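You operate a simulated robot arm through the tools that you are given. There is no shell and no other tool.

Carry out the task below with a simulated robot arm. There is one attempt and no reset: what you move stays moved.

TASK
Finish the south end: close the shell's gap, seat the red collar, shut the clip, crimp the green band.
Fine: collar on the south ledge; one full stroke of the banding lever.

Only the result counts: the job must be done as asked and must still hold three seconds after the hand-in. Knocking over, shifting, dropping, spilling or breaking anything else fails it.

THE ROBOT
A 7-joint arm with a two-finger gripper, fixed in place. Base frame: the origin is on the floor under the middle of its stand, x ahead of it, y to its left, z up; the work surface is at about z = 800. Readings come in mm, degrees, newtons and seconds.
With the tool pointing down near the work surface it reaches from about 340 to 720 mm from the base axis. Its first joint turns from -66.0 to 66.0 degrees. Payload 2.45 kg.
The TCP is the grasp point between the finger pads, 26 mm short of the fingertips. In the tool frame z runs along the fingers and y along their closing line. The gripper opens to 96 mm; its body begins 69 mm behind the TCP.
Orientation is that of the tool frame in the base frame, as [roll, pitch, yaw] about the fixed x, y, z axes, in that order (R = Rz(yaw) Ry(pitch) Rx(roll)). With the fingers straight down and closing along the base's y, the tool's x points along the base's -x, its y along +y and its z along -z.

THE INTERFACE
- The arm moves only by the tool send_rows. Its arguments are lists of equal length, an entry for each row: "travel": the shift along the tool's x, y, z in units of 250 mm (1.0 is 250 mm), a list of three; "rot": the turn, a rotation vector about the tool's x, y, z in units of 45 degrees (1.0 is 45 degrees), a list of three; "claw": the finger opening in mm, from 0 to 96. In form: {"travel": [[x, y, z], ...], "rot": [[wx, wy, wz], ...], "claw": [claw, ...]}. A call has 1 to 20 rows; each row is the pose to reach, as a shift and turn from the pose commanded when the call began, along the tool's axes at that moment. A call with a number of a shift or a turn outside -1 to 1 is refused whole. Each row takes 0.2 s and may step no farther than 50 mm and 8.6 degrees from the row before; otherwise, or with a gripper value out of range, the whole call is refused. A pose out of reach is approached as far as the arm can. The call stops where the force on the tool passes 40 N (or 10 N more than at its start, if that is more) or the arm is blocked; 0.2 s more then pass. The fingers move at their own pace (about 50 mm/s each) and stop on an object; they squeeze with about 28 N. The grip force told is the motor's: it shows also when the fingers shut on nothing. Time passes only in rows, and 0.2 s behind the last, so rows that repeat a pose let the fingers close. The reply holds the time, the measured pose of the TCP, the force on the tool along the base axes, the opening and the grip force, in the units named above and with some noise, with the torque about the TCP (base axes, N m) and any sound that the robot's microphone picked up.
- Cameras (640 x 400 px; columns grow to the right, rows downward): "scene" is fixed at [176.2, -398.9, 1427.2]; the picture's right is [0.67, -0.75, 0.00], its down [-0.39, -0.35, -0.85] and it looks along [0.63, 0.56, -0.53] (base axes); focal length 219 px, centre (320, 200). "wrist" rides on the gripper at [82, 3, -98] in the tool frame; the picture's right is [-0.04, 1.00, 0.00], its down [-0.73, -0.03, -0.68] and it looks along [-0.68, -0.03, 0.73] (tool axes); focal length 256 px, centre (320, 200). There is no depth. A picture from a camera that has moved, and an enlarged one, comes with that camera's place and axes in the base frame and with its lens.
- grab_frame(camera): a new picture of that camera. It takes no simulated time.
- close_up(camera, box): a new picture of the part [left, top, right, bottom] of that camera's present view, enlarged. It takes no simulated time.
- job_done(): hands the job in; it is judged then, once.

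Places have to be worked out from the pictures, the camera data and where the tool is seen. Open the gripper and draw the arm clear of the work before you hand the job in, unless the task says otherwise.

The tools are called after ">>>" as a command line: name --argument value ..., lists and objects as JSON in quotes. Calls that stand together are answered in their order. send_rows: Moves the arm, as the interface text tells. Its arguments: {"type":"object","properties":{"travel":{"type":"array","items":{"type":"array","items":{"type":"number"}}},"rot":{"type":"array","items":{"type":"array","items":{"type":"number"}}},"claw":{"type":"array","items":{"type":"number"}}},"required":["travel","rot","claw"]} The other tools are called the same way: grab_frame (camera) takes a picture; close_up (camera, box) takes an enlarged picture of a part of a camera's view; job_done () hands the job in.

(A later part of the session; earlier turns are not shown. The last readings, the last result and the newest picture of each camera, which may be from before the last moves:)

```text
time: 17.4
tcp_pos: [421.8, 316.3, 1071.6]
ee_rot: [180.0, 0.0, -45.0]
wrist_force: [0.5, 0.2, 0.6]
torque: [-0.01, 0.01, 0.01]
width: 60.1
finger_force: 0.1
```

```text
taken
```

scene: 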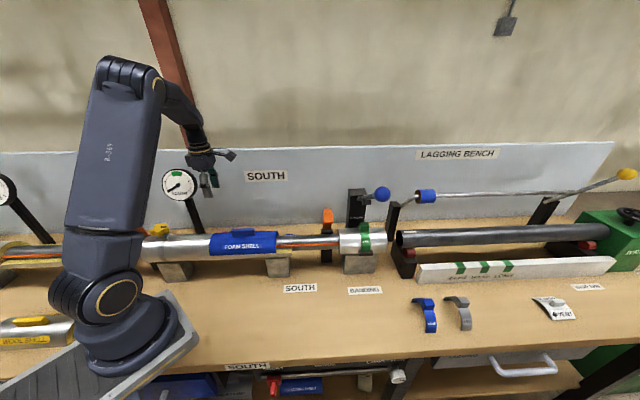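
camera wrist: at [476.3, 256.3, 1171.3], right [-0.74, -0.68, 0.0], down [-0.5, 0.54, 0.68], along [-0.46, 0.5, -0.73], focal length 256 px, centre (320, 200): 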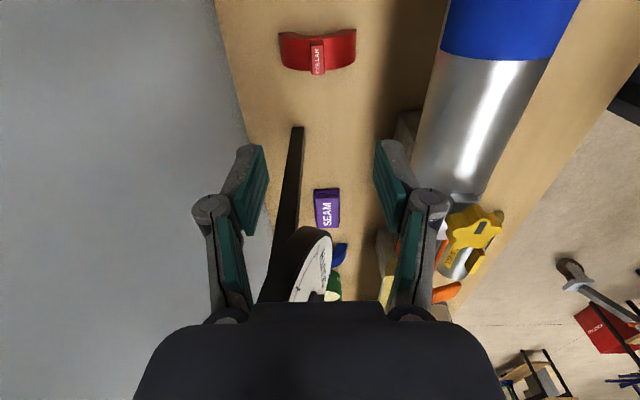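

>>> close_up --camera "wrist" --box '[268, 20, 368, 82]'

>>> close_up --camera "wrist" --box '[220, 130, 380, 310]'

```text
6.40 times, centred on (318, 51) of wrist
camera zoom: at [476.3, 256.3, 1171.3], right [-0.74, -0.68, 0.0], down [-0.5, 0.54, 0.68], along [-0.46, 0.5, -0.73], focal length 1638 px, centre (333, 1154)
```

zoom: 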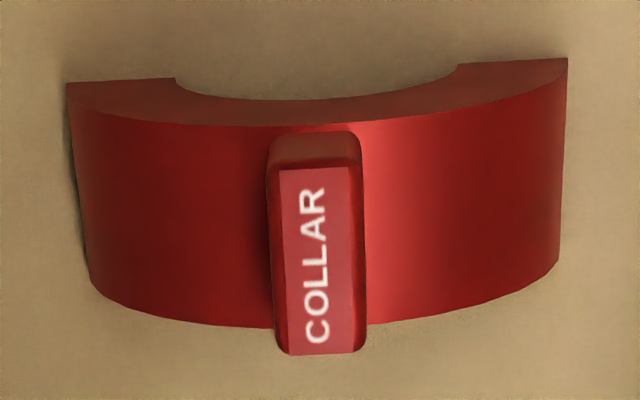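

```text
2.22 times, centred on (300, 220) of wrist
camera zoom: at [476.3, 256.3, 1171.3], right [-0.74, -0.68, 0.0], down [-0.5, 0.54, 0.68], along [-0.46, 0.5, -0.73], focal length 569 px, centre (364, 156)
```

zoom: 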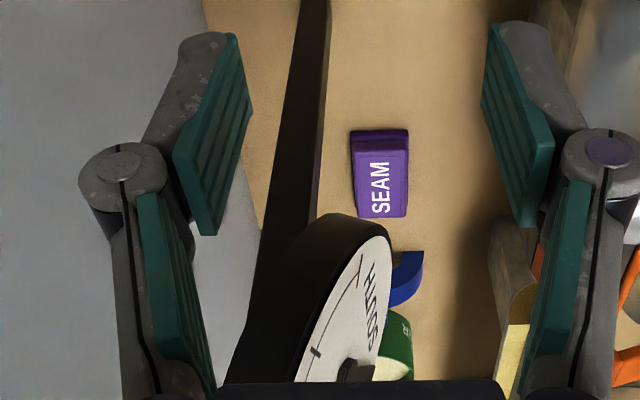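

The collar's block is clear now: about 14.5 mm thick across and 29 mm long along the pipe, centred near n≈524, e≈80, with its top at z≈875. I keep about 15 mm clear of the gauge dial and descend partway, with a small correction to e≈82, n≈524.

>>> send_rows --travel '[[0.015, -0.004, 0.0], [0.03, -0.008, 0.06], [0.03, -0.008, 0.18], [0.03, -0.008, 0.3], [0.03, -0.008, 0.42], [0.03, -0.008, 0.5]]' --rot '[[0, 0, 0], [0, 0, 0], [0, 0, 0], [0, 0, 0], [0, 0, 0], [0, 0, 0]]' --claw '[60, 60, 60, 60, 60, 60]'

>>> grab_frame --camera "wrist"

>>> close_up --camera "scene" --box '[130, 130, 290, 230]'

```text
time: 18.8
tcp_pos: [429.5, 311.6, 946.0]
ee_rot: [180.0, 0.0, -45.1]
wrist_force: [0.7, -0.9, 0.7]
torque: [0.0, -0.05, 0.02]
width: 60.1
finger_force: 0.0
```

```text
taken
camera wrist: at [483.8, 251.3, 1045.5], right [-0.74, -0.68, 0.0], down [-0.5, 0.54, 0.68], along [-0.46, 0.5, -0.73], focal length 256 px, centre (320, 200)
```

wrist: 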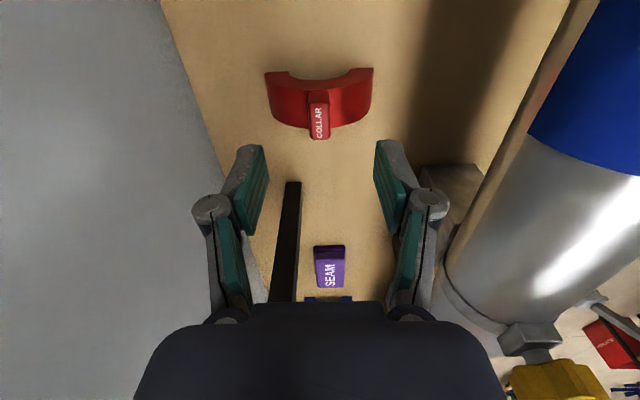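

```text
4.00 times, centred on (210, 180) of scene
camera zoom: at [176.2, -398.9, 1427.2], right [0.67, -0.75, 0.0], down [-0.39, -0.35, -0.85], along [0.63, 0.56, -0.53], focal length 877 px, centre (760, 280)
```

zoom: 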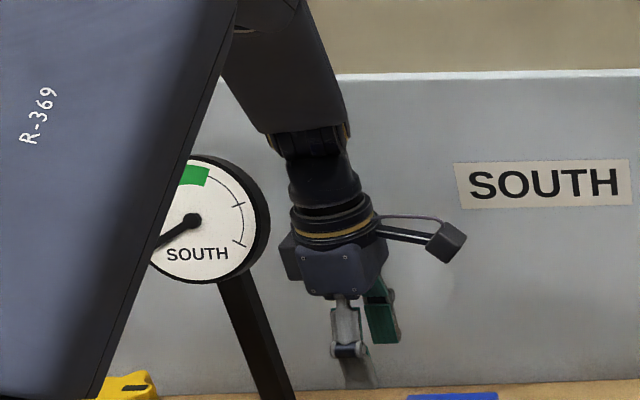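

The block sits at e≈83, n≈524.7, right under the TCP, and the gauge clearance is fine. I descend to about z=879 and close on the block.

>>> send_rows --travel '[[0, 0, 0.1], [0, 0, 0.18], [0, -0.002, 0.24], [0, -0.002, 0.266], [0, -0.002, 0.266], [0, -0.002, 0.266], [0, -0.002, 0.266], [0, -0.002, 0.266]]' --rot '[[0, 0, 0], [0, 0, 0], [0, 0, 0], [0, 0, 0], [0, 0, 0], [0, 0, 0], [0, 0, 0], [0, 0, 0]]' --claw '[60, 60, 60, 60, 40, 20, 8, 8]'

>>> grab_frame --camera "wrist"

```text
time: 20.6
tcp_pos: [429.3, 312.1, 880.1]
ee_rot: [-180.0, 0.0, -45.1]
wrist_force: [0.0, 0.2, -0.2]
torque: [-0.02, 0.03, 0.0]
width: 15.6
finger_force: 27.7
```

```text
taken
camera wrist: at [484.0, 251.7, 978.4], right [-0.74, -0.68, 0.0], down [-0.5, 0.54, 0.68], along [-0.46, 0.5, -0.73], focal length 256 px, centre (320, 200)
```

wrist: 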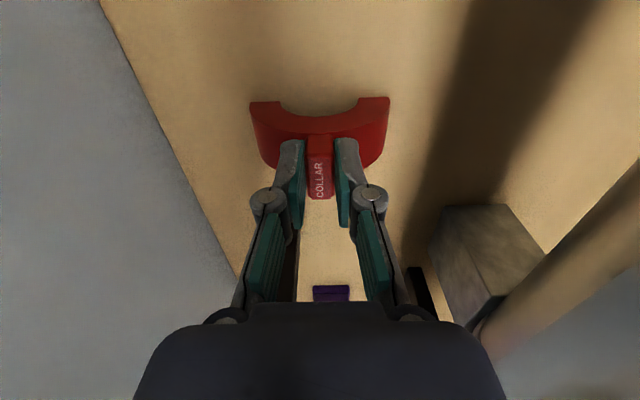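

The block is gripped at 15.6 mm with 28 N. I lift it straight up.

>>> send_rows --travel '[[0, 0, -0.05], [0, 0, -0.15], [0, 0, -0.3], [0, 0, -0.45], [0, 0, -0.6], [0, 0, -0.78]]' --rot '[[0, 0, 0], [0, 0, 0], [0, 0, 0], [0, 0, 0], [0, 0, 0], [0, 0, 0]]' --claw '[8, 8, 8, 8, 8, 8]'

>>> grab_frame --camera "wrist"

>>> grab_frame --camera "scene"

```text
time: 22.0
tcp_pos: [429.3, 315.1, 1074.7]
ee_rot: [-180.0, 0.1, -45.2]
wrist_force: [-0.3, -1.0, -0.4]
torque: [0.01, 0.01, 0.0]
width: 15.3
finger_force: 28.0
```

```text
taken
camera wrist: at [482.3, 254.0, 1174.8], right [-0.74, -0.68, 0.0], down [-0.5, 0.54, 0.68], along [-0.46, 0.5, -0.73], focal length 256 px, centre (320, 200)
```

wrist: 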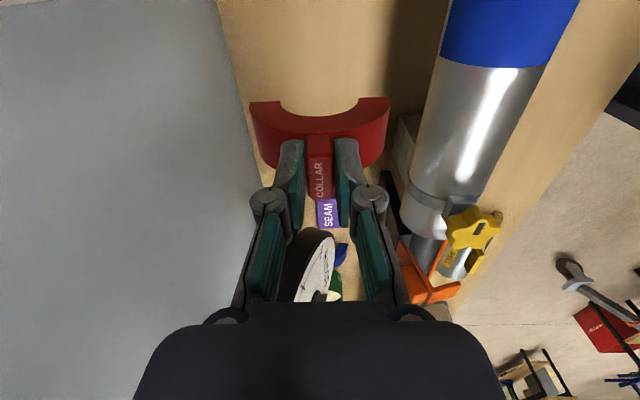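

```text
taken
```

scene: 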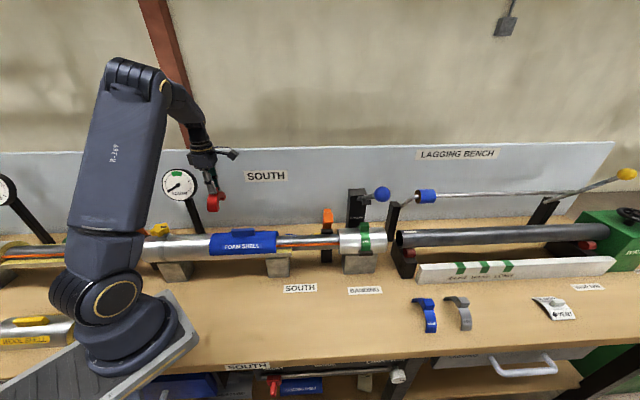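

The collar is held level and its feet are about 80 mm below the TCP. I triangulate the south ledge top at z≈921.5, from the shell end (e≈291) to e≈346, with the pipe axis at n≈380. I carry the collar high over to the ledge.

>>> send_rows --travel '[[0.08, 0.02, -0.12], [0.22, 0.1, -0.19], [0.36, 0.2, -0.19], [0.51, 0.3, -0.19], [0.66, 0.4, -0.19], [0.8, 0.5, -0.19], [0.937, 0.586, -0.19]]' --rot '[[0, 0, 0], [0, 0, 0], [0, 0, 0], [0, 0, 0], [0, 0, 0], [0, 0, 0], [0, 0, 0]]' --claw '[8, 8, 8, 8, 8, 8, 8]'

>>> grab_frame --camera "wrist"

>>> grab_frame --camera "scene"

```text
time: 23.6
tcp_pos: [491.3, 43.0, 1121.4]
ee_rot: [-180.0, 0.0, -44.9]
wrist_force: [-0.4, -0.1, -1.7]
torque: [0.01, 0.02, 0.03]
width: 15.1
finger_force: 28.0
```

```text
taken
camera wrist: at [545.2, -16.9, 1221.1], right [-0.73, -0.68, 0.0], down [-0.5, 0.54, 0.68], along [-0.46, 0.5, -0.73], focal length 256 px, centre (320, 200)
```

wrist: 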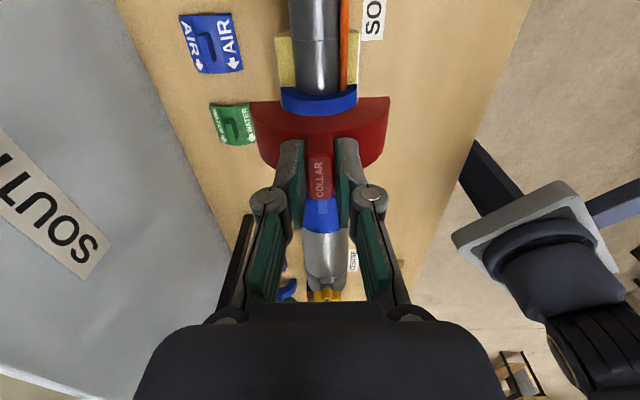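

```text
taken
```

scene: 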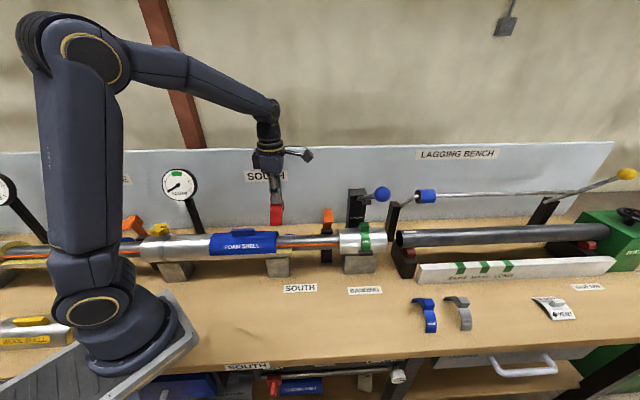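

>>> close_up --camera "wrist" --box '[220, 0, 420, 125]'

>>> close_up --camera "wrist" --box '[230, 85, 410, 205]'

>>> close_up --camera "scene" --box '[220, 180, 340, 280]'

```text
3.20 times, centred on (320, 62) of wrist
camera zoom: at [545.2, -16.9, 1221.1], right [-0.73, -0.68, 0.0], down [-0.5, 0.54, 0.68], along [-0.46, 0.5, -0.73], focal length 819 px, centre (320, 640)
```

zoom: 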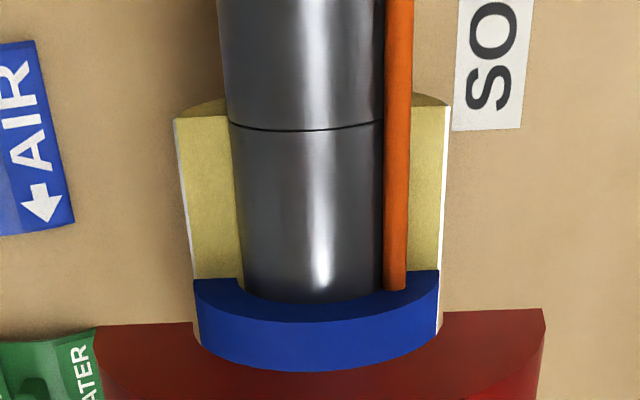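

```text
3.33 times, centred on (320, 145) of wrist
camera zoom: at [545.2, -16.9, 1221.1], right [-0.73, -0.68, 0.0], down [-0.5, 0.54, 0.68], along [-0.46, 0.5, -0.73], focal length 853 px, centre (320, 383)
```

zoom: 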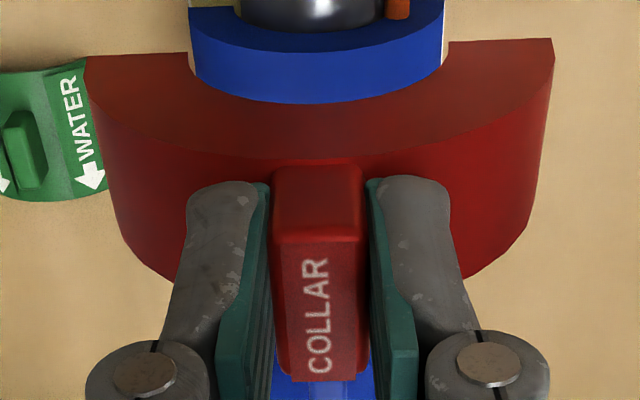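

```text
4.00 times, centred on (280, 230) of scene
camera zoom: at [176.2, -398.9, 1427.2], right [0.67, -0.75, 0.0], down [-0.39, -0.35, -0.85], along [0.63, 0.57, -0.53], focal length 877 px, centre (480, 80)
```

zoom: 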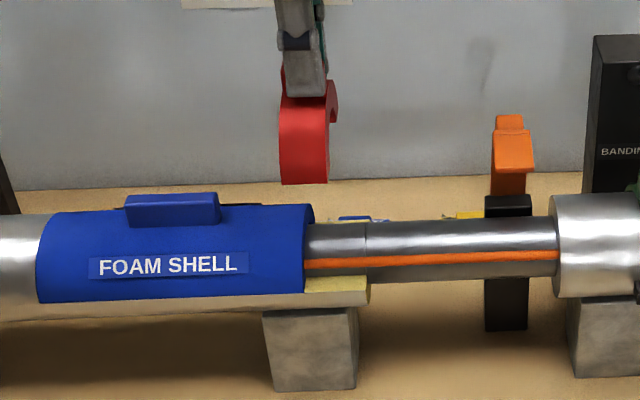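

Measured from the zooms:
- The ledge runs e≈296–344.6, centred at n≈379.
- The held ring now spans e≈295.5–327.5, centred at n≈377.5.

I shift +6.5 mm in e and +1.8 mm in n, then lower to just above the seat.

>>> send_rows --travel '[[0.026, -0.007, 0.0], [0.026, -0.007, 0.08], [0.026, -0.007, 0.18], [0.026, -0.007, 0.27], [0.026, -0.007, 0.34], [0.026, -0.007, 0.4]]' --rot '[[0, 0, 0], [0, 0, 0], [0, 0, 0], [0, 0, 0], [0, 0, 0], [0, 0, 0]]' --claw '[8, 8, 8, 8, 8, 8]'

>>> close_up --camera "wrist" --box '[230, 55, 410, 175]'

>>> close_up --camera "scene" --box '[240, 200, 340, 275]'

```text
time: 25.0
tcp_pos: [497.2, 39.3, 1023.1]
ee_rot: [-179.9, 0.0, -45.1]
wrist_force: [-0.4, 1.5, -0.6]
torque: [0.0, -0.02, 0.0]
width: 15.3
finger_force: 27.2
```

```text
3.33 times, centred on (320, 115) of wrist
camera zoom: at [551.4, -21.4, 1121.4], right [-0.74, -0.68, 0.0], down [-0.5, 0.54, 0.68], along [-0.46, 0.5, -0.73], focal length 853 px, centre (320, 483)
```

zoom: 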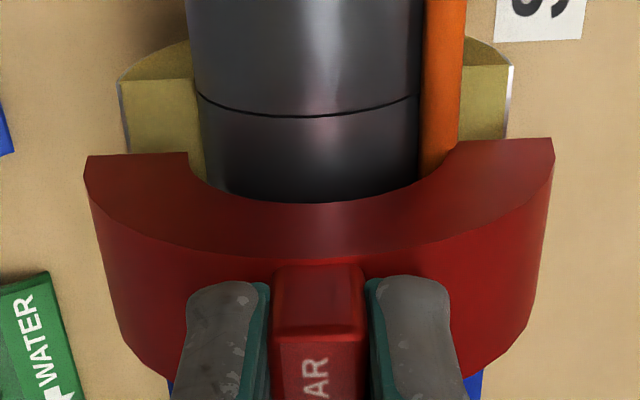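

```text
5.33 times, centred on (290, 238) of scene
camera zoom: at [176.2, -398.9, 1427.2], right [0.67, -0.75, 0.0], down [-0.39, -0.35, -0.85], along [0.63, 0.56, -0.53], focal length 1169 px, centre (480, 0)
```

zoom: 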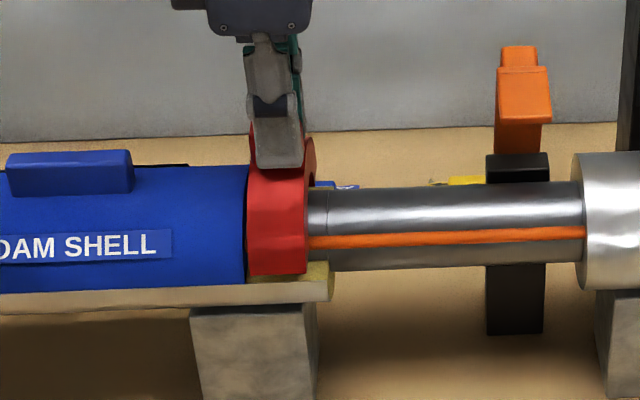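

The ring straddles the pipe and is centred to within about 0.5 mm. I lower slowly the last roughly 21 mm and watch the force.

>>> send_rows --travel '[[0, 0, 0.02], [0, 0, 0.04], [0, 0, 0.052], [0, 0, 0.06], [0, 0, 0.068], [0, 0, 0.074]]' --rot '[[0, 0, 0], [0, 0, 0], [0, 0, 0], [0, 0, 0], [0, 0, 0], [0, 0, 0]]' --claw '[8, 8, 8, 8, 8, 8]'

>>> close_up --camera "scene" --box '[240, 200, 340, 275]'

>>> close_up --camera "wrist" --box '[230, 55, 410, 175]'

```text
time: 26.4
tcp_pos: [497.9, 37.6, 1004.1]
ee_rot: [-179.9, -0.1, -45.1]
wrist_force: [-1.7, -6.4, 19.4]
torque: [-0.19, -0.02, 0.0]
width: 15.3
finger_force: 28.1
```

```text
5.33 times, centred on (290, 238) of scene
camera zoom: at [175.8, -399.1, 1427.2], right [0.67, -0.75, 0.0], down [-0.39, -0.35, -0.85], along [0.63, 0.57, -0.53], focal length 1169 px, centre (480, 0)
```

zoom: 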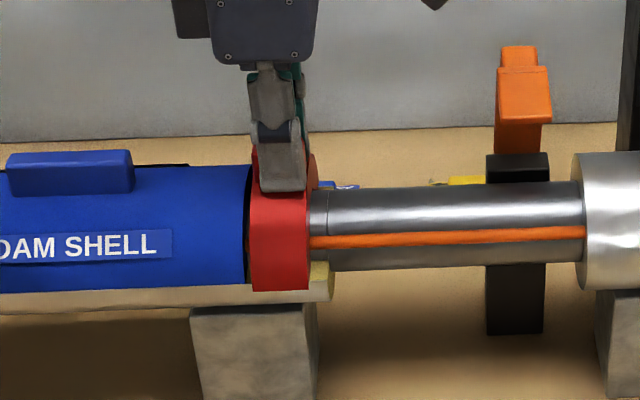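

```text
3.33 times, centred on (320, 115) of wrist
camera zoom: at [551.4, -21.5, 1103.8], right [-0.74, -0.68, 0.0], down [-0.5, 0.54, 0.68], along [-0.46, 0.5, -0.74], focal length 853 px, centre (320, 483)
```

zoom: 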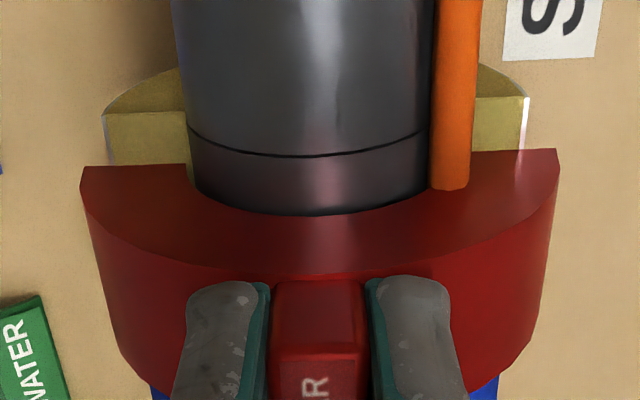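

A contact force of 19 N upward shows at TCP z≈1004, close to the predicted seat height. I zoom in on the foot and ledge to check the seating.

>>> close_up --camera "scene" --box '[270, 230, 310, 260]'

>>> close_up --camera "wrist" --box '[240, 70, 320, 130]'

>>> close_up --camera "wrist" --box '[330, 70, 410, 130]'

```text
13.33 times, centred on (290, 245) of scene
camera zoom: at [175.8, -399.1, 1427.2], right [0.67, -0.75, 0.0], down [-0.39, -0.35, -0.85], along [0.63, 0.57, -0.53], focal length 2923 px, centre (720, -400)
```

zoom: 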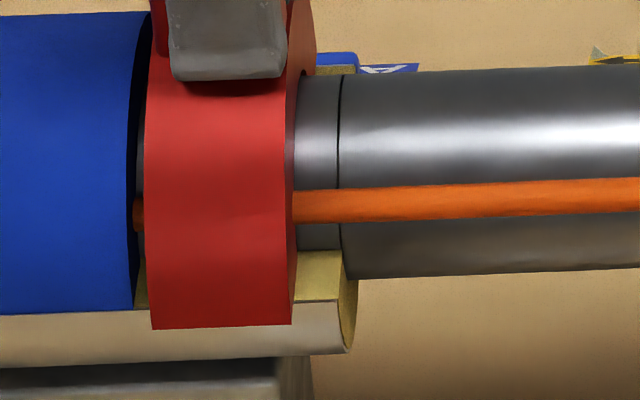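

```text
6.67 times, centred on (280, 100) of wrist
camera zoom: at [551.4, -21.5, 1103.8], right [-0.74, -0.68, 0.0], down [-0.5, 0.54, 0.68], along [-0.46, 0.5, -0.74], focal length 1707 px, centre (587, 867)
```

zoom: 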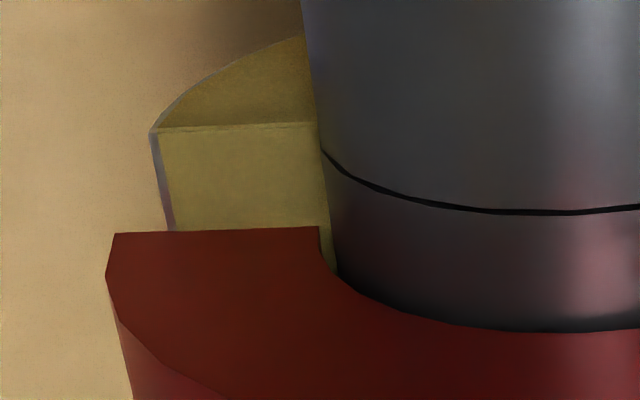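

```text
6.67 times, centred on (370, 100) of wrist
camera zoom: at [551.4, -21.5, 1103.8], right [-0.74, -0.68, 0.0], down [-0.5, 0.54, 0.68], along [-0.46, 0.5, -0.74], focal length 1707 px, centre (-13, 867)
```

zoom: 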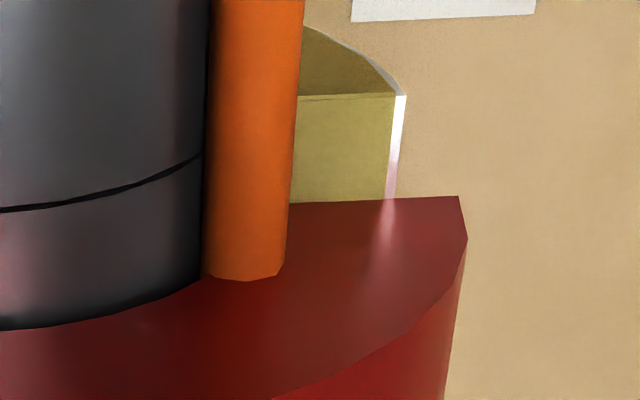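

The feet rest on the ledge with about a 3–4 mm gap to the shell and about 11 mm of ledge to spare to the south. I ease the downward push a little, open the fingers and rise.

>>> send_rows --travel '[[0, 0, -0.004], [0, 0, -0.004], [0, 0, -0.004], [0, 0, -0.004], [0, 0, -0.004], [0, 0, -0.06], [0, 0, -0.2], [0, 0, -0.4]]' --rot '[[0, 0, 0], [0, 0, 0], [0, 0, 0], [0, 0, 0], [0, 0, 0], [0, 0, 0], [0, 0, 0], [0, 0, 0]]' --claw '[8, 20, 40, 60, 60, 60, 60, 60]'

>>> grab_frame --camera "wrist"

>>> close_up --camera "scene" --box '[220, 200, 340, 275]'

>>> close_up --camera "scene" --box '[270, 230, 310, 260]'

```text
time: 28.2
tcp_pos: [499.0, 40.5, 1103.4]
ee_rot: [-180.0, 0.1, -45.1]
wrist_force: [-0.4, -0.6, 0.2]
torque: [0.01, -0.03, 0.02]
width: 60.0
finger_force: 0.2
```

```text
taken
camera wrist: at [553.7, -20.2, 1203.3], right [-0.74, -0.68, 0.0], down [-0.5, 0.54, 0.68], along [-0.46, 0.5, -0.73], focal length 256 px, centre (320, 200)
```

wrist: 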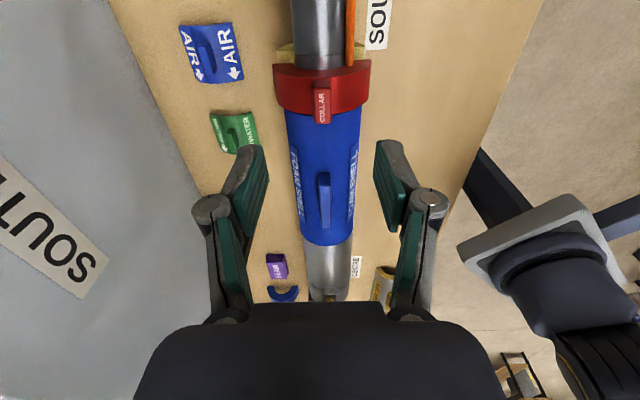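

```text
5.33 times, centred on (280, 238) of scene
camera zoom: at [176.2, -398.9, 1427.2], right [0.67, -0.75, 0.0], down [-0.39, -0.35, -0.85], along [0.63, 0.56, -0.53], focal length 1169 px, centre (533, 0)
```

zoom: 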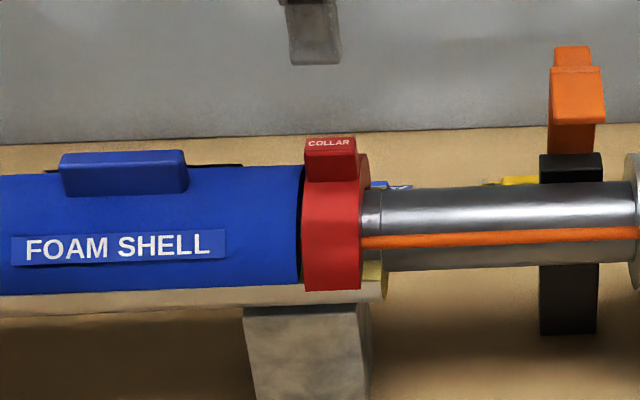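

```text
13.33 times, centred on (290, 245) of scene
camera zoom: at [176.2, -398.9, 1427.2], right [0.67, -0.75, 0.0], down [-0.39, -0.35, -0.85], along [0.63, 0.56, -0.53], focal length 2923 px, centre (720, -400)
```

zoom: 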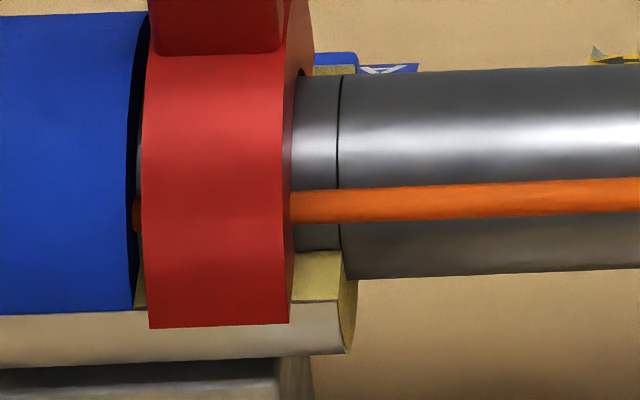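

The collar stays seated upright. I check it once more from the wrist, then look at the clip.

>>> close_up --camera "wrist" --box '[260, 30, 390, 140]'

>>> close_up --camera "scene" --box '[300, 195, 380, 270]'

```text
3.64 times, centred on (325, 85) of wrist
camera zoom: at [553.7, -20.2, 1203.3], right [-0.74, -0.68, 0.0], down [-0.5, 0.54, 0.68], along [-0.46, 0.5, -0.73], focal length 931 px, centre (302, 618)
```

zoom: 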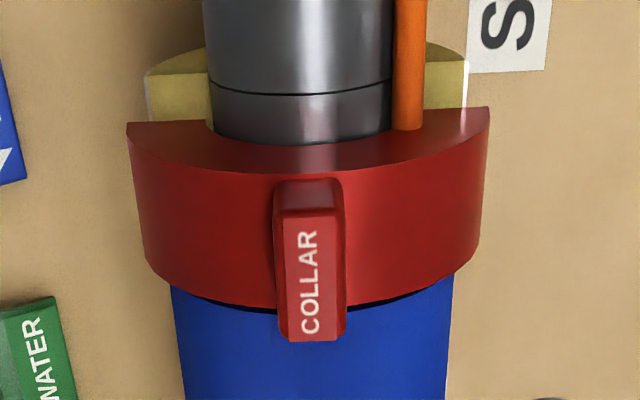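

```text
5.33 times, centred on (340, 232) of scene
camera zoom: at [176.2, -398.9, 1427.2], right [0.67, -0.75, 0.0], down [-0.39, -0.35, -0.85], along [0.63, 0.56, -0.53], focal length 1169 px, centre (213, 27)
```

zoom: 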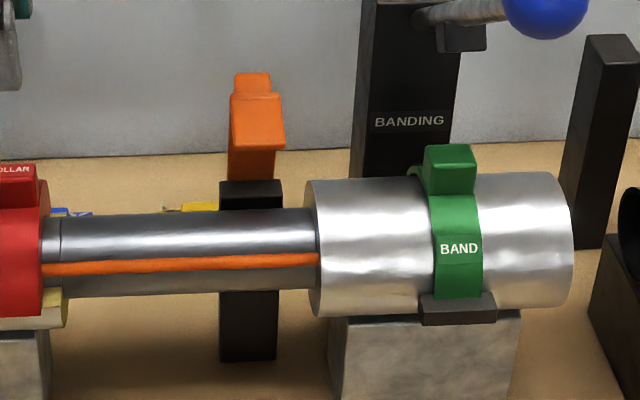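

The collar is seated squarely. Next is the clip. I raise, turn the wrist back toward yaw -135 and move to view the clip from the front, staying clear of the lever ball.

>>> send_rows --travel '[[0, 0, -0.04], [0, 0, -0.08], [0, 0, -0.12], [0, 0, -0.16], [0, 0, -0.19], [0, 0, -0.19]]' --rot '[[0, 0, 0.167], [0, 0, 0.333], [0, 0, 0.5], [0, 0, 0.667], [0, 0, 0.833], [0, 0, 1.0]]' --claw '[60, 40, 20, 10, 0, 0]'

>>> send_rows --travel '[[0.079, -0.011, 0], [0.158, -0.023, 0], [0.236, -0.034, 0], [0.315, -0.046, 0], [0.394, -0.057, 0], [0.473, -0.069, 0]]' --rot '[[0, 0, 0.167], [0, 0, 0.333], [0, 0, 0.5], [0, 0, 0.667], [0, 0, 0.833], [0, 0, 1.0]]' --claw '[0, 0, 0, 0, 0, 0]'

>>> grab_frame --camera "wrist"

>>> grab_frame --camera "scene"

```text
time: 29.6
tcp_pos: [497.2, 39.6, 1151.6]
ee_rot: [-179.9, 0.0, -90.2]
wrist_force: [-1.0, 0.7, -0.3]
torque: [0.0, -0.02, 0.0]
width: 0.0
finger_force: 27.9
```

```text
time: 31.0
tcp_pos: [512.8, -79.4, 1150.2]
ee_rot: [-180.0, -0.1, -135.1]
wrist_force: [-0.4, -0.4, -0.4]
torque: [-0.01, 0.05, 0.0]
width: 0.0
finger_force: 28.0
```

```text
taken
camera wrist: at [450.9, -134.7, 1249.5], right [-0.68, 0.74, 0.0], down [0.54, 0.5, 0.68], along [0.5, 0.46, -0.73], focal length 256 px, centre (320, 200)
```

wrist: 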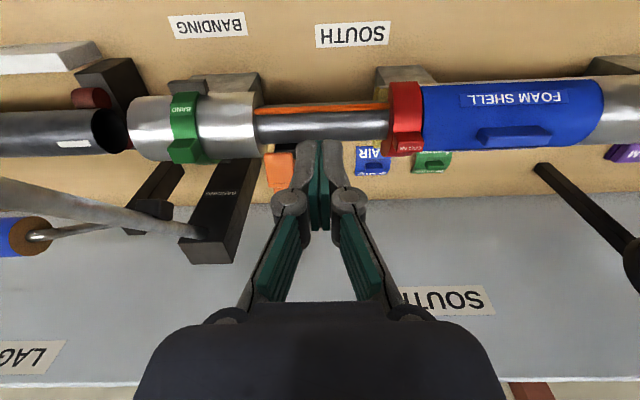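

```text
taken
```

scene: 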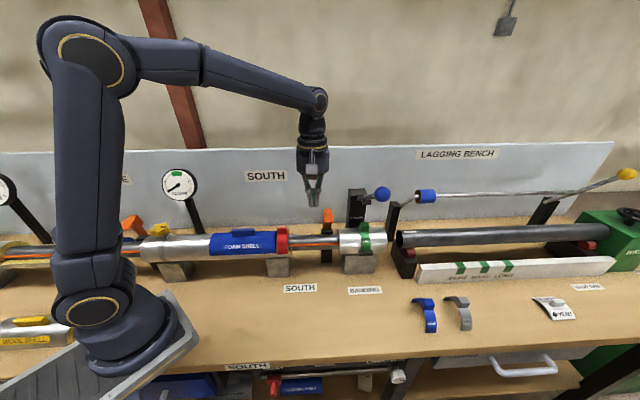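

The lever pivots on the post at about (n≈497, z≈1020) and its ball is at (n≈276, e≈580, z≈1168), so a stroke is a pull down and toward the robot. I zoom in on the clip and the lever.

>>> close_up --camera "wrist" --box '[230, 90, 330, 200]'

>>> close_up --camera "wrist" --box '[0, 60, 270, 270]'

>>> close_up --camera "scene" --box '[300, 180, 400, 255]'

```text
3.64 times, centred on (280, 145) of wrist
camera zoom: at [450.9, -134.7, 1249.5], right [-0.68, 0.74, 0.0], down [0.54, 0.5, 0.68], along [0.5, 0.46, -0.73], focal length 931 px, centre (466, 400)
```

zoom: 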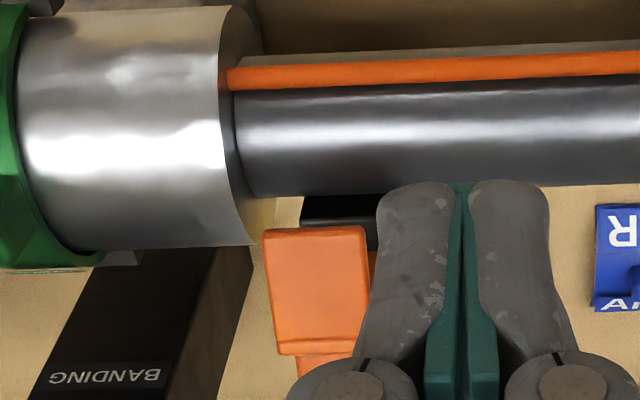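

```text
1.90 times, centred on (135, 165) of wrist
camera zoom: at [450.9, -134.7, 1249.5], right [-0.68, 0.74, 0.0], down [0.54, 0.5, 0.68], along [0.5, 0.46, -0.73], focal length 488 px, centre (672, 267)
```

zoom: 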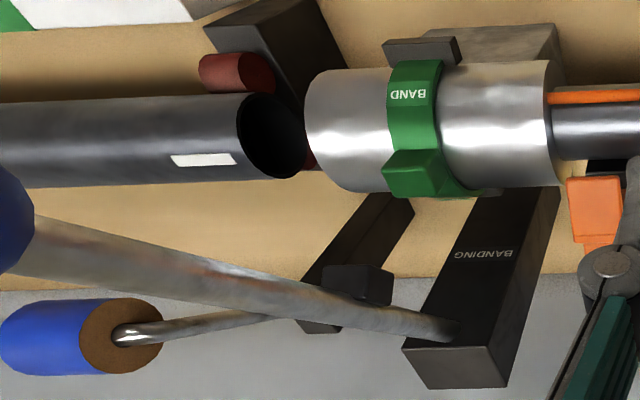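

```text
5.33 times, centred on (350, 218) of scene
camera zoom: at [176.2, -398.9, 1427.2], right [0.67, -0.75, 0.0], down [-0.39, -0.35, -0.85], along [0.63, 0.57, -0.53], focal length 1169 px, centre (160, 107)
```

zoom: 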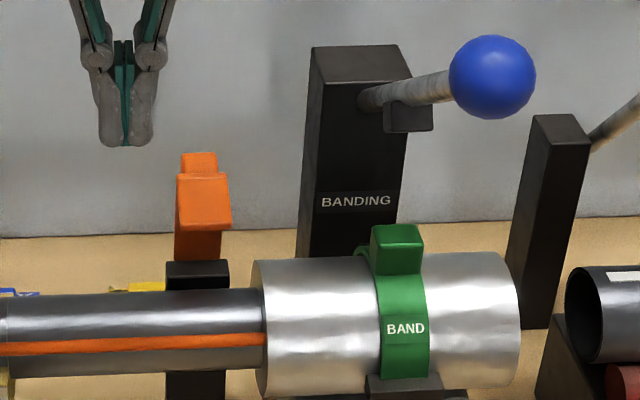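

The clip's arm rises from its post (n≈424, z≈934) to about z≈1017. A hook plate projects toward the robot and a tab reaches z≈1040, so it must be swung toward the robot over the pipe. I move the closed fingers behind it, staying high.

>>> send_rows --travel '[[-0.1, -0.05, 0], [-0.22, -0.1, 0], [-0.35, -0.15, 0], [-0.48, -0.181, 0], [-0.62, -0.181, 0.04]]' --rot '[[0, 0, 0], [0, 0, 0], [0, 0, 0], [0, 0, 0], [0, 0, 0]]' --claw '[0, 0, 0, 0, 0]'

>>> grab_frame --camera "wrist"

>>> close_up --camera "scene" --box '[280, 140, 400, 240]'

```text
time: 32.2
tcp_pos: [657.8, -0.7, 1138.3]
ee_rot: [-179.9, 0.0, -135.2]
wrist_force: [-0.3, 0.0, 0.3]
torque: [0.03, 0.03, 0.02]
width: 0.0
finger_force: 28.1
```

```text
taken
camera wrist: at [594.8, -55.5, 1238.3], right [-0.68, 0.74, 0.0], down [0.54, 0.5, 0.68], along [0.5, 0.46, -0.73], focal length 256 px, centre (320, 200)
```

wrist: 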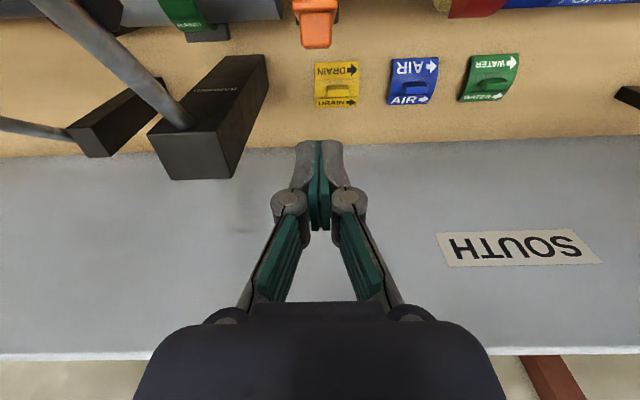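

```text
4.00 times, centred on (340, 190) of scene
camera zoom: at [176.2, -398.9, 1427.2], right [0.67, -0.75, 0.0], down [-0.39, -0.35, -0.85], along [0.63, 0.56, -0.53], focal length 877 px, centre (240, 240)
```

zoom: 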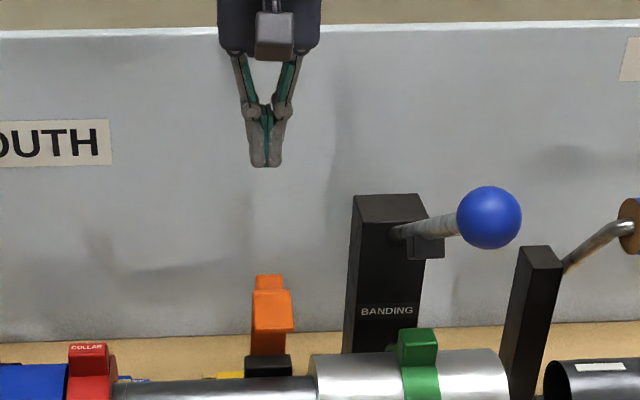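

I zoom in on the clip from this nearly overhead view to refine its position.

>>> close_up --camera "wrist" --box '[270, 0, 370, 62]'

>>> close_up --camera "wrist" --box '[30, 0, 290, 190]'

```text
6.40 times, centred on (320, 31) of wrist
camera zoom: at [594.8, -55.5, 1238.3], right [-0.68, 0.74, 0.0], down [0.54, 0.5, 0.68], along [0.5, 0.46, -0.73], focal length 1638 px, centre (320, 1282)
```

zoom: 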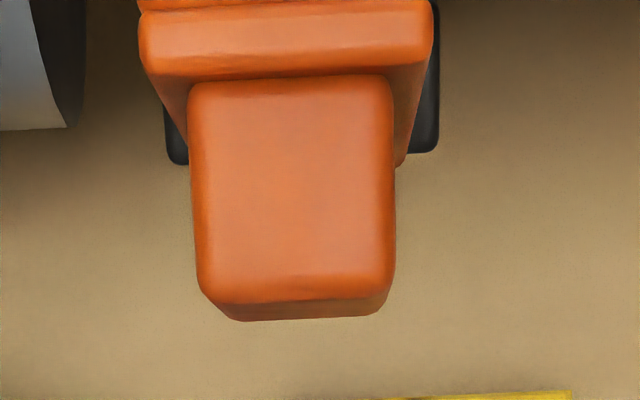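

```text
2.11 times, centred on (160, 95) of wrist
camera zoom: at [594.8, -55.5, 1238.3], right [-0.68, 0.74, 0.0], down [0.54, 0.5, 0.68], along [0.5, 0.46, -0.73], focal length 539 px, centre (657, 421)
```

zoom: 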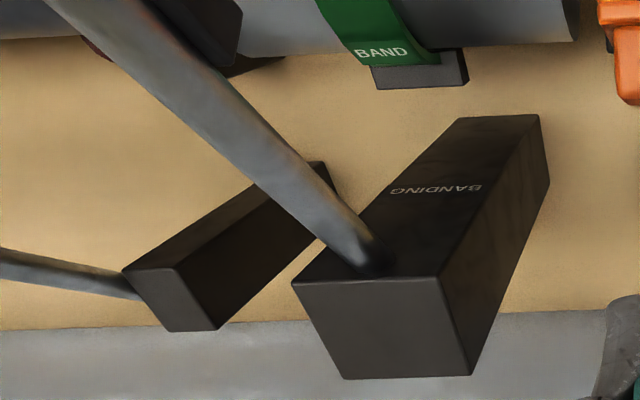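

The clip's thumb tab reaches back to n≈425 and its centre is at e≈464. I descend with the closed fingers about 28 mm behind it, to a tip height of about 1000.

>>> send_rows --travel '[[0, 0.004, 0.12], [0, 0.004, 0.26], [0, 0.004, 0.38], [0, 0.004, 0.449]]' --rot '[[0, 0, 0], [0, 0, 0], [0, 0, 0], [0, 0, 0]]' --claw '[0, 0, 0, 0]'

>>> grab_frame --camera "wrist"

>>> close_up --camera "scene" --box '[280, 150, 400, 250]'

```text
time: 33.2
tcp_pos: [654.1, -1.2, 1028.0]
ee_rot: [180.0, 0.0, -135.1]
wrist_force: [0.2, 0.3, 0.8]
torque: [0.01, 0.02, 0.05]
width: 0.0
finger_force: 28.0
```

```text
taken
camera wrist: at [593.8, -57.7, 1127.3], right [-0.68, 0.74, 0.0], down [0.54, 0.5, 0.68], along [0.5, 0.46, -0.73], focal length 256 px, centre (320, 200)
```

wrist: 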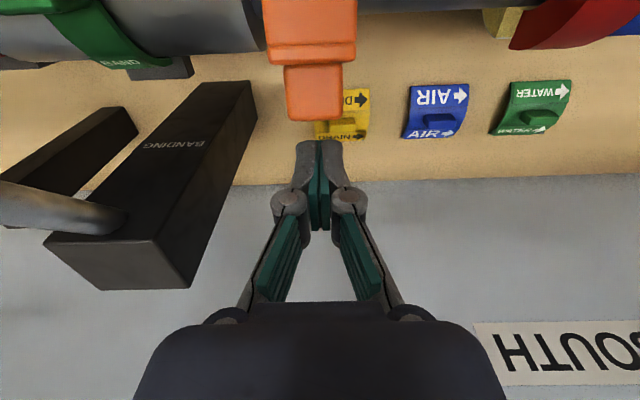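

```text
4.00 times, centred on (340, 200) of scene
camera zoom: at [176.2, -398.9, 1427.2], right [0.67, -0.75, 0.0], down [-0.39, -0.35, -0.85], along [0.63, 0.56, -0.53], focal length 877 px, centre (240, 200)
```

zoom: 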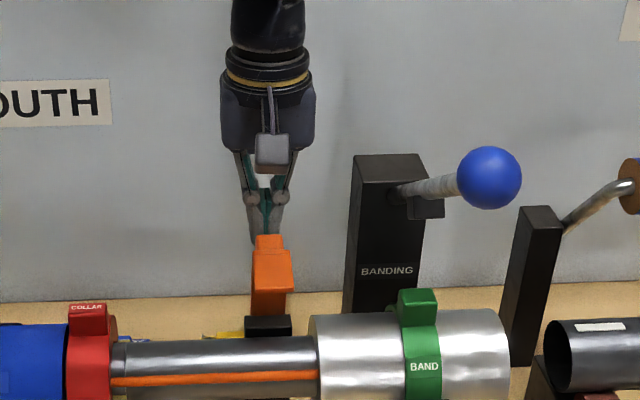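

I zoom in on the clip again from this lower angle before pushing.

>>> close_up --camera "wrist" --box '[240, 0, 400, 150]'

```text
2.67 times, centred on (320, 75) of wrist
camera zoom: at [593.8, -57.7, 1127.3], right [-0.68, 0.74, 0.0], down [0.54, 0.5, 0.68], along [0.5, 0.46, -0.73], focal length 683 px, centre (320, 533)
```

zoom: 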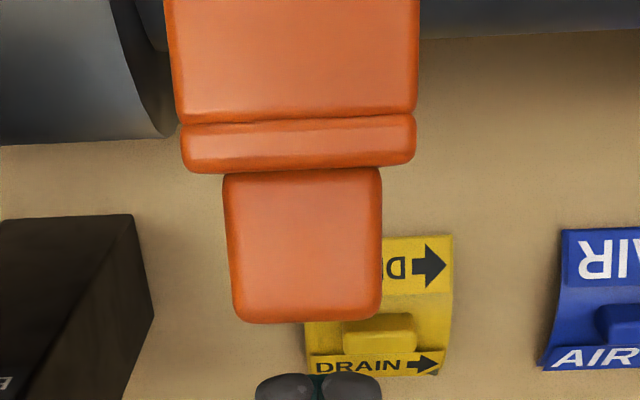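

The arm is a vertical bar whose back face is at n≈424 and top at z≈1031. I push toward the robot (tool +x) in small steps and watch the force.

>>> send_rows --travel '[[0.04, 0, 0], [0.08, 0, 0], [0.11, 0, 0], [0.13, 0, 0], [0.15, 0, 0], [0.17, 0, 0], [0.19, 0, 0]]' --rot '[[0, 0, 0], [0, 0, 0], [0, 0, 0], [0, 0, 0], [0, 0, 0], [0, 0, 0], [0, 0, 0]]' --claw '[0, 0, 0, 0, 0, 0, 0]'

>>> grab_frame --camera "wrist"

>>> close_up --camera "scene" --box '[280, 170, 400, 260]'

```text
time: 34.8
tcp_pos: [620.9, -34.1, 1028.6]
ee_rot: [179.9, 0.0, -135.1]
wrist_force: [-0.9, -0.3, 0.5]
torque: [-0.02, -0.01, -0.01]
width: 0.2
finger_force: 28.4
```

```text
taken
camera wrist: at [560.2, -90.0, 1127.4], right [-0.68, 0.74, 0.0], down [0.54, 0.5, 0.68], along [0.5, 0.46, -0.73], focal length 256 px, centre (320, 200)
```

wrist: 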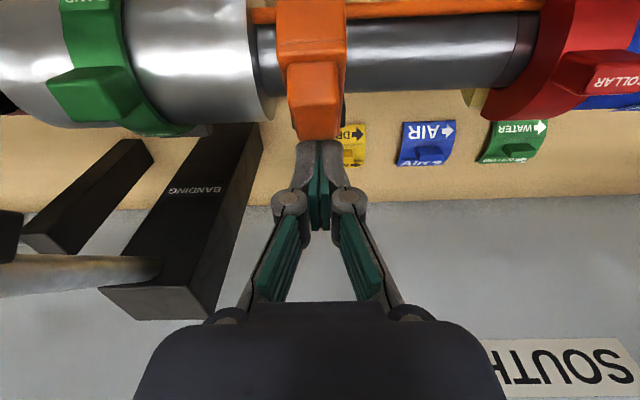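

```text
4.44 times, centred on (340, 215) of scene
camera zoom: at [176.2, -398.9, 1427.2], right [0.67, -0.75, 0.0], down [-0.39, -0.35, -0.85], along [0.63, 0.56, -0.53], focal length 974 px, centre (231, 133)
```

zoom: 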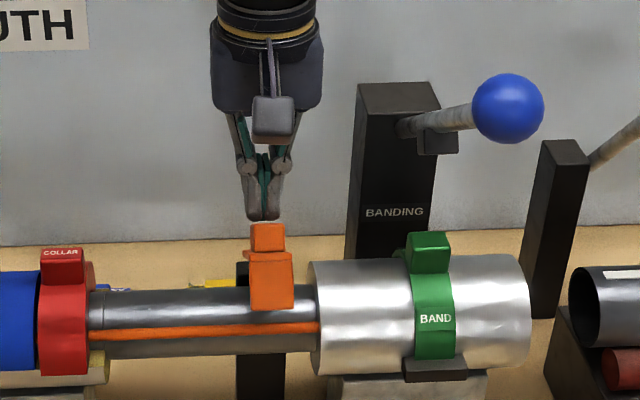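

The clip is swinging over freely. I keep pushing toward the robot and start lowering gradually.

>>> send_rows --travel '[[0.03, 0, 0], [0.06, 0, 0], [0.09, 0, 0.0], [0.12, 0, 0.012], [0.15, 0, 0.03], [0.175, 0, 0.05]]' --rot '[[0, 0, 0], [0, 0, 0], [0, 0, 0], [0, 0, 0], [0, 0, 0], [0, 0, 0]]' --claw '[0, 0, 0, 0, 0, 0]'

>>> grab_frame --camera "wrist"

>>> close_up --camera "scene" --box '[280, 170, 400, 260]'

```text
time: 36.2
tcp_pos: [591.9, -64.6, 1016.1]
ee_rot: [180.0, 0.0, -135.1]
wrist_force: [-0.1, 1.2, 1.4]
torque: [0.01, 0.02, 0.02]
width: 0.0
finger_force: 28.9
```

```text
taken
camera wrist: at [530.0, -121.0, 1115.4], right [-0.68, 0.74, 0.0], down [0.54, 0.5, 0.68], along [0.5, 0.46, -0.73], focal length 256 px, centre (320, 200)
```

wrist: 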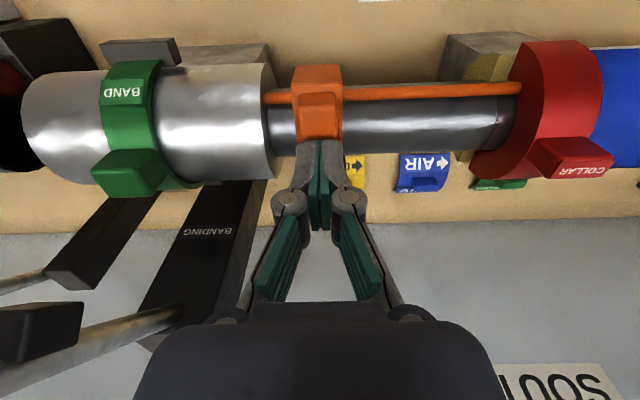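

```text
4.44 times, centred on (340, 215) of scene
camera zoom: at [176.2, -398.9, 1427.2], right [0.67, -0.75, 0.0], down [-0.39, -0.35, -0.85], along [0.63, 0.56, -0.53], focal length 974 px, centre (231, 133)
```

zoom: 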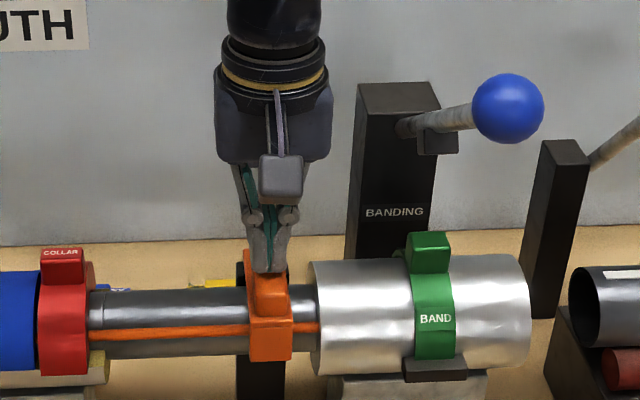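

The clip has folded over the pipe toward the robot. I zoom in to judge how far it still has to go.

>>> close_up --camera "wrist" --box '[250, 50, 400, 160]'

>>> close_up --camera "scene" --box '[310, 215, 360, 260]'

```text
3.64 times, centred on (325, 105) of wrist
camera zoom: at [530.0, -121.0, 1115.4], right [-0.68, 0.74, 0.0], down [0.54, 0.5, 0.68], along [0.5, 0.46, -0.73], focal length 931 px, centre (302, 546)
```

zoom: 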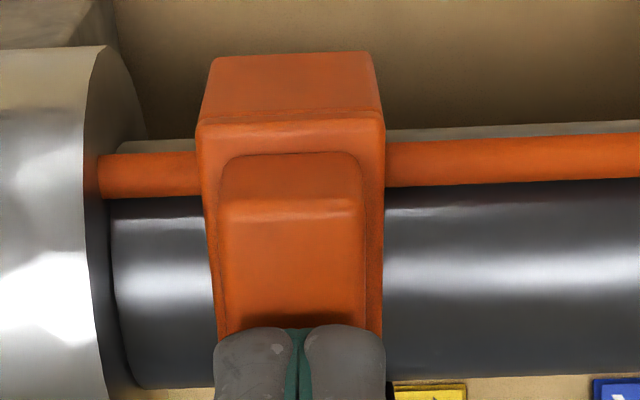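

```text
8.89 times, centred on (335, 238) of scene
camera zoom: at [176.2, -398.9, 1427.2], right [0.67, -0.75, 0.0], down [-0.39, -0.35, -0.85], along [0.63, 0.56, -0.53], focal length 1949 px, centre (187, -133)
```

zoom: 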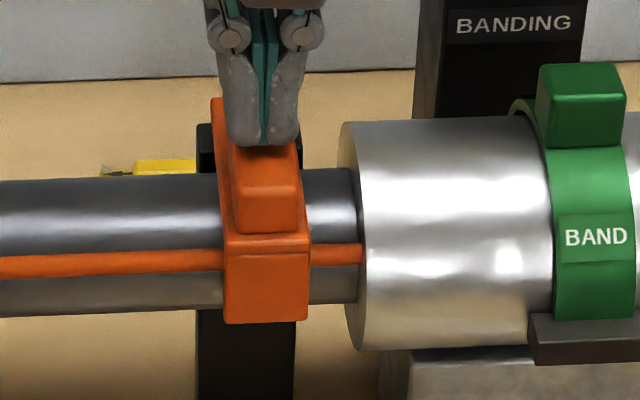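

The hook is now in front of the pipe and the arm is still inclined. I keep pressing down and slightly toward the robot in small steps until it snaps.

>>> send_rows --travel '[[0.01, 0, 0.012], [0.02, 0, 0.026], [0.028, 0, 0.042], [0.034, 0, 0.058], [0.038, 0, 0.074], [0.04, 0, 0.09]]' --rot '[[0, 0, 0], [0, 0, 0], [0, 0, 0], [0, 0, 0], [0, 0, 0], [0, 0, 0]]' --claw '[0, 0, 0, 0, 0, 0]'

>>> close_up --camera "wrist" --box '[250, 50, 400, 160]'

>>> close_up --camera "scene" --box '[310, 215, 360, 260]'

```text
time: 37.2
tcp_pos: [587.5, -70.2, 1008.9]
ee_rot: [-179.5, 0.5, -135.0]
wrist_force: [-5.8, 1.2, 11.5]
torque: [-0.01, 0.18, 0.0]
width: 5.8
finger_force: 28.3
stopped in row 4: the force on the tool passed its limit at 47 N (the readings are from after the stop); the commanded pose is now the measured one
```

```text
3.64 times, centred on (325, 105) of wrist
camera zoom: at [525.0, -125.3, 1108.5], right [-0.68, 0.73, -0.01], down [0.53, 0.5, 0.68], along [0.51, 0.46, -0.73], focal length 931 px, centre (302, 546)
```

zoom: 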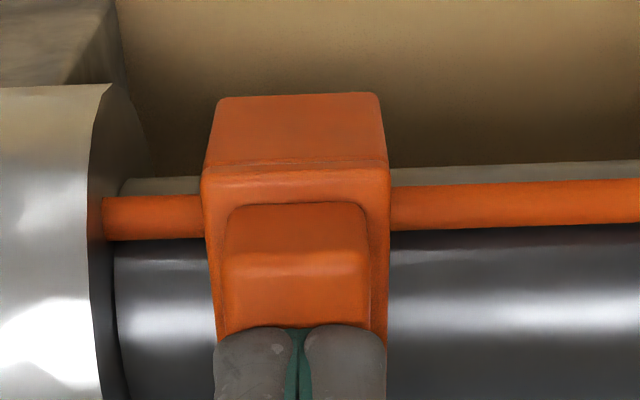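

```text
8.89 times, centred on (335, 238) of scene
camera zoom: at [175.8, -398.8, 1427.3], right [0.67, -0.75, 0.0], down [-0.39, -0.35, -0.85], along [0.63, 0.56, -0.53], focal length 1949 px, centre (187, -133)
```

zoom: 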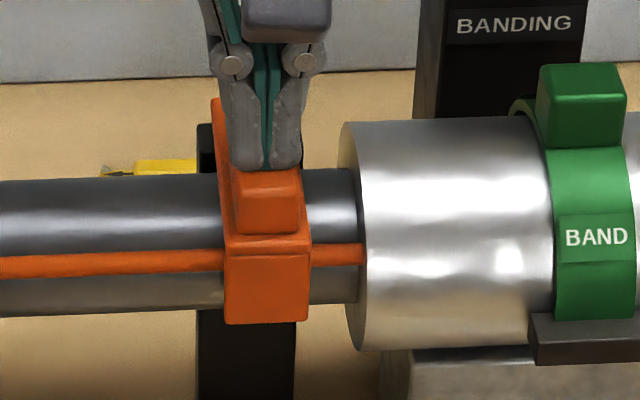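

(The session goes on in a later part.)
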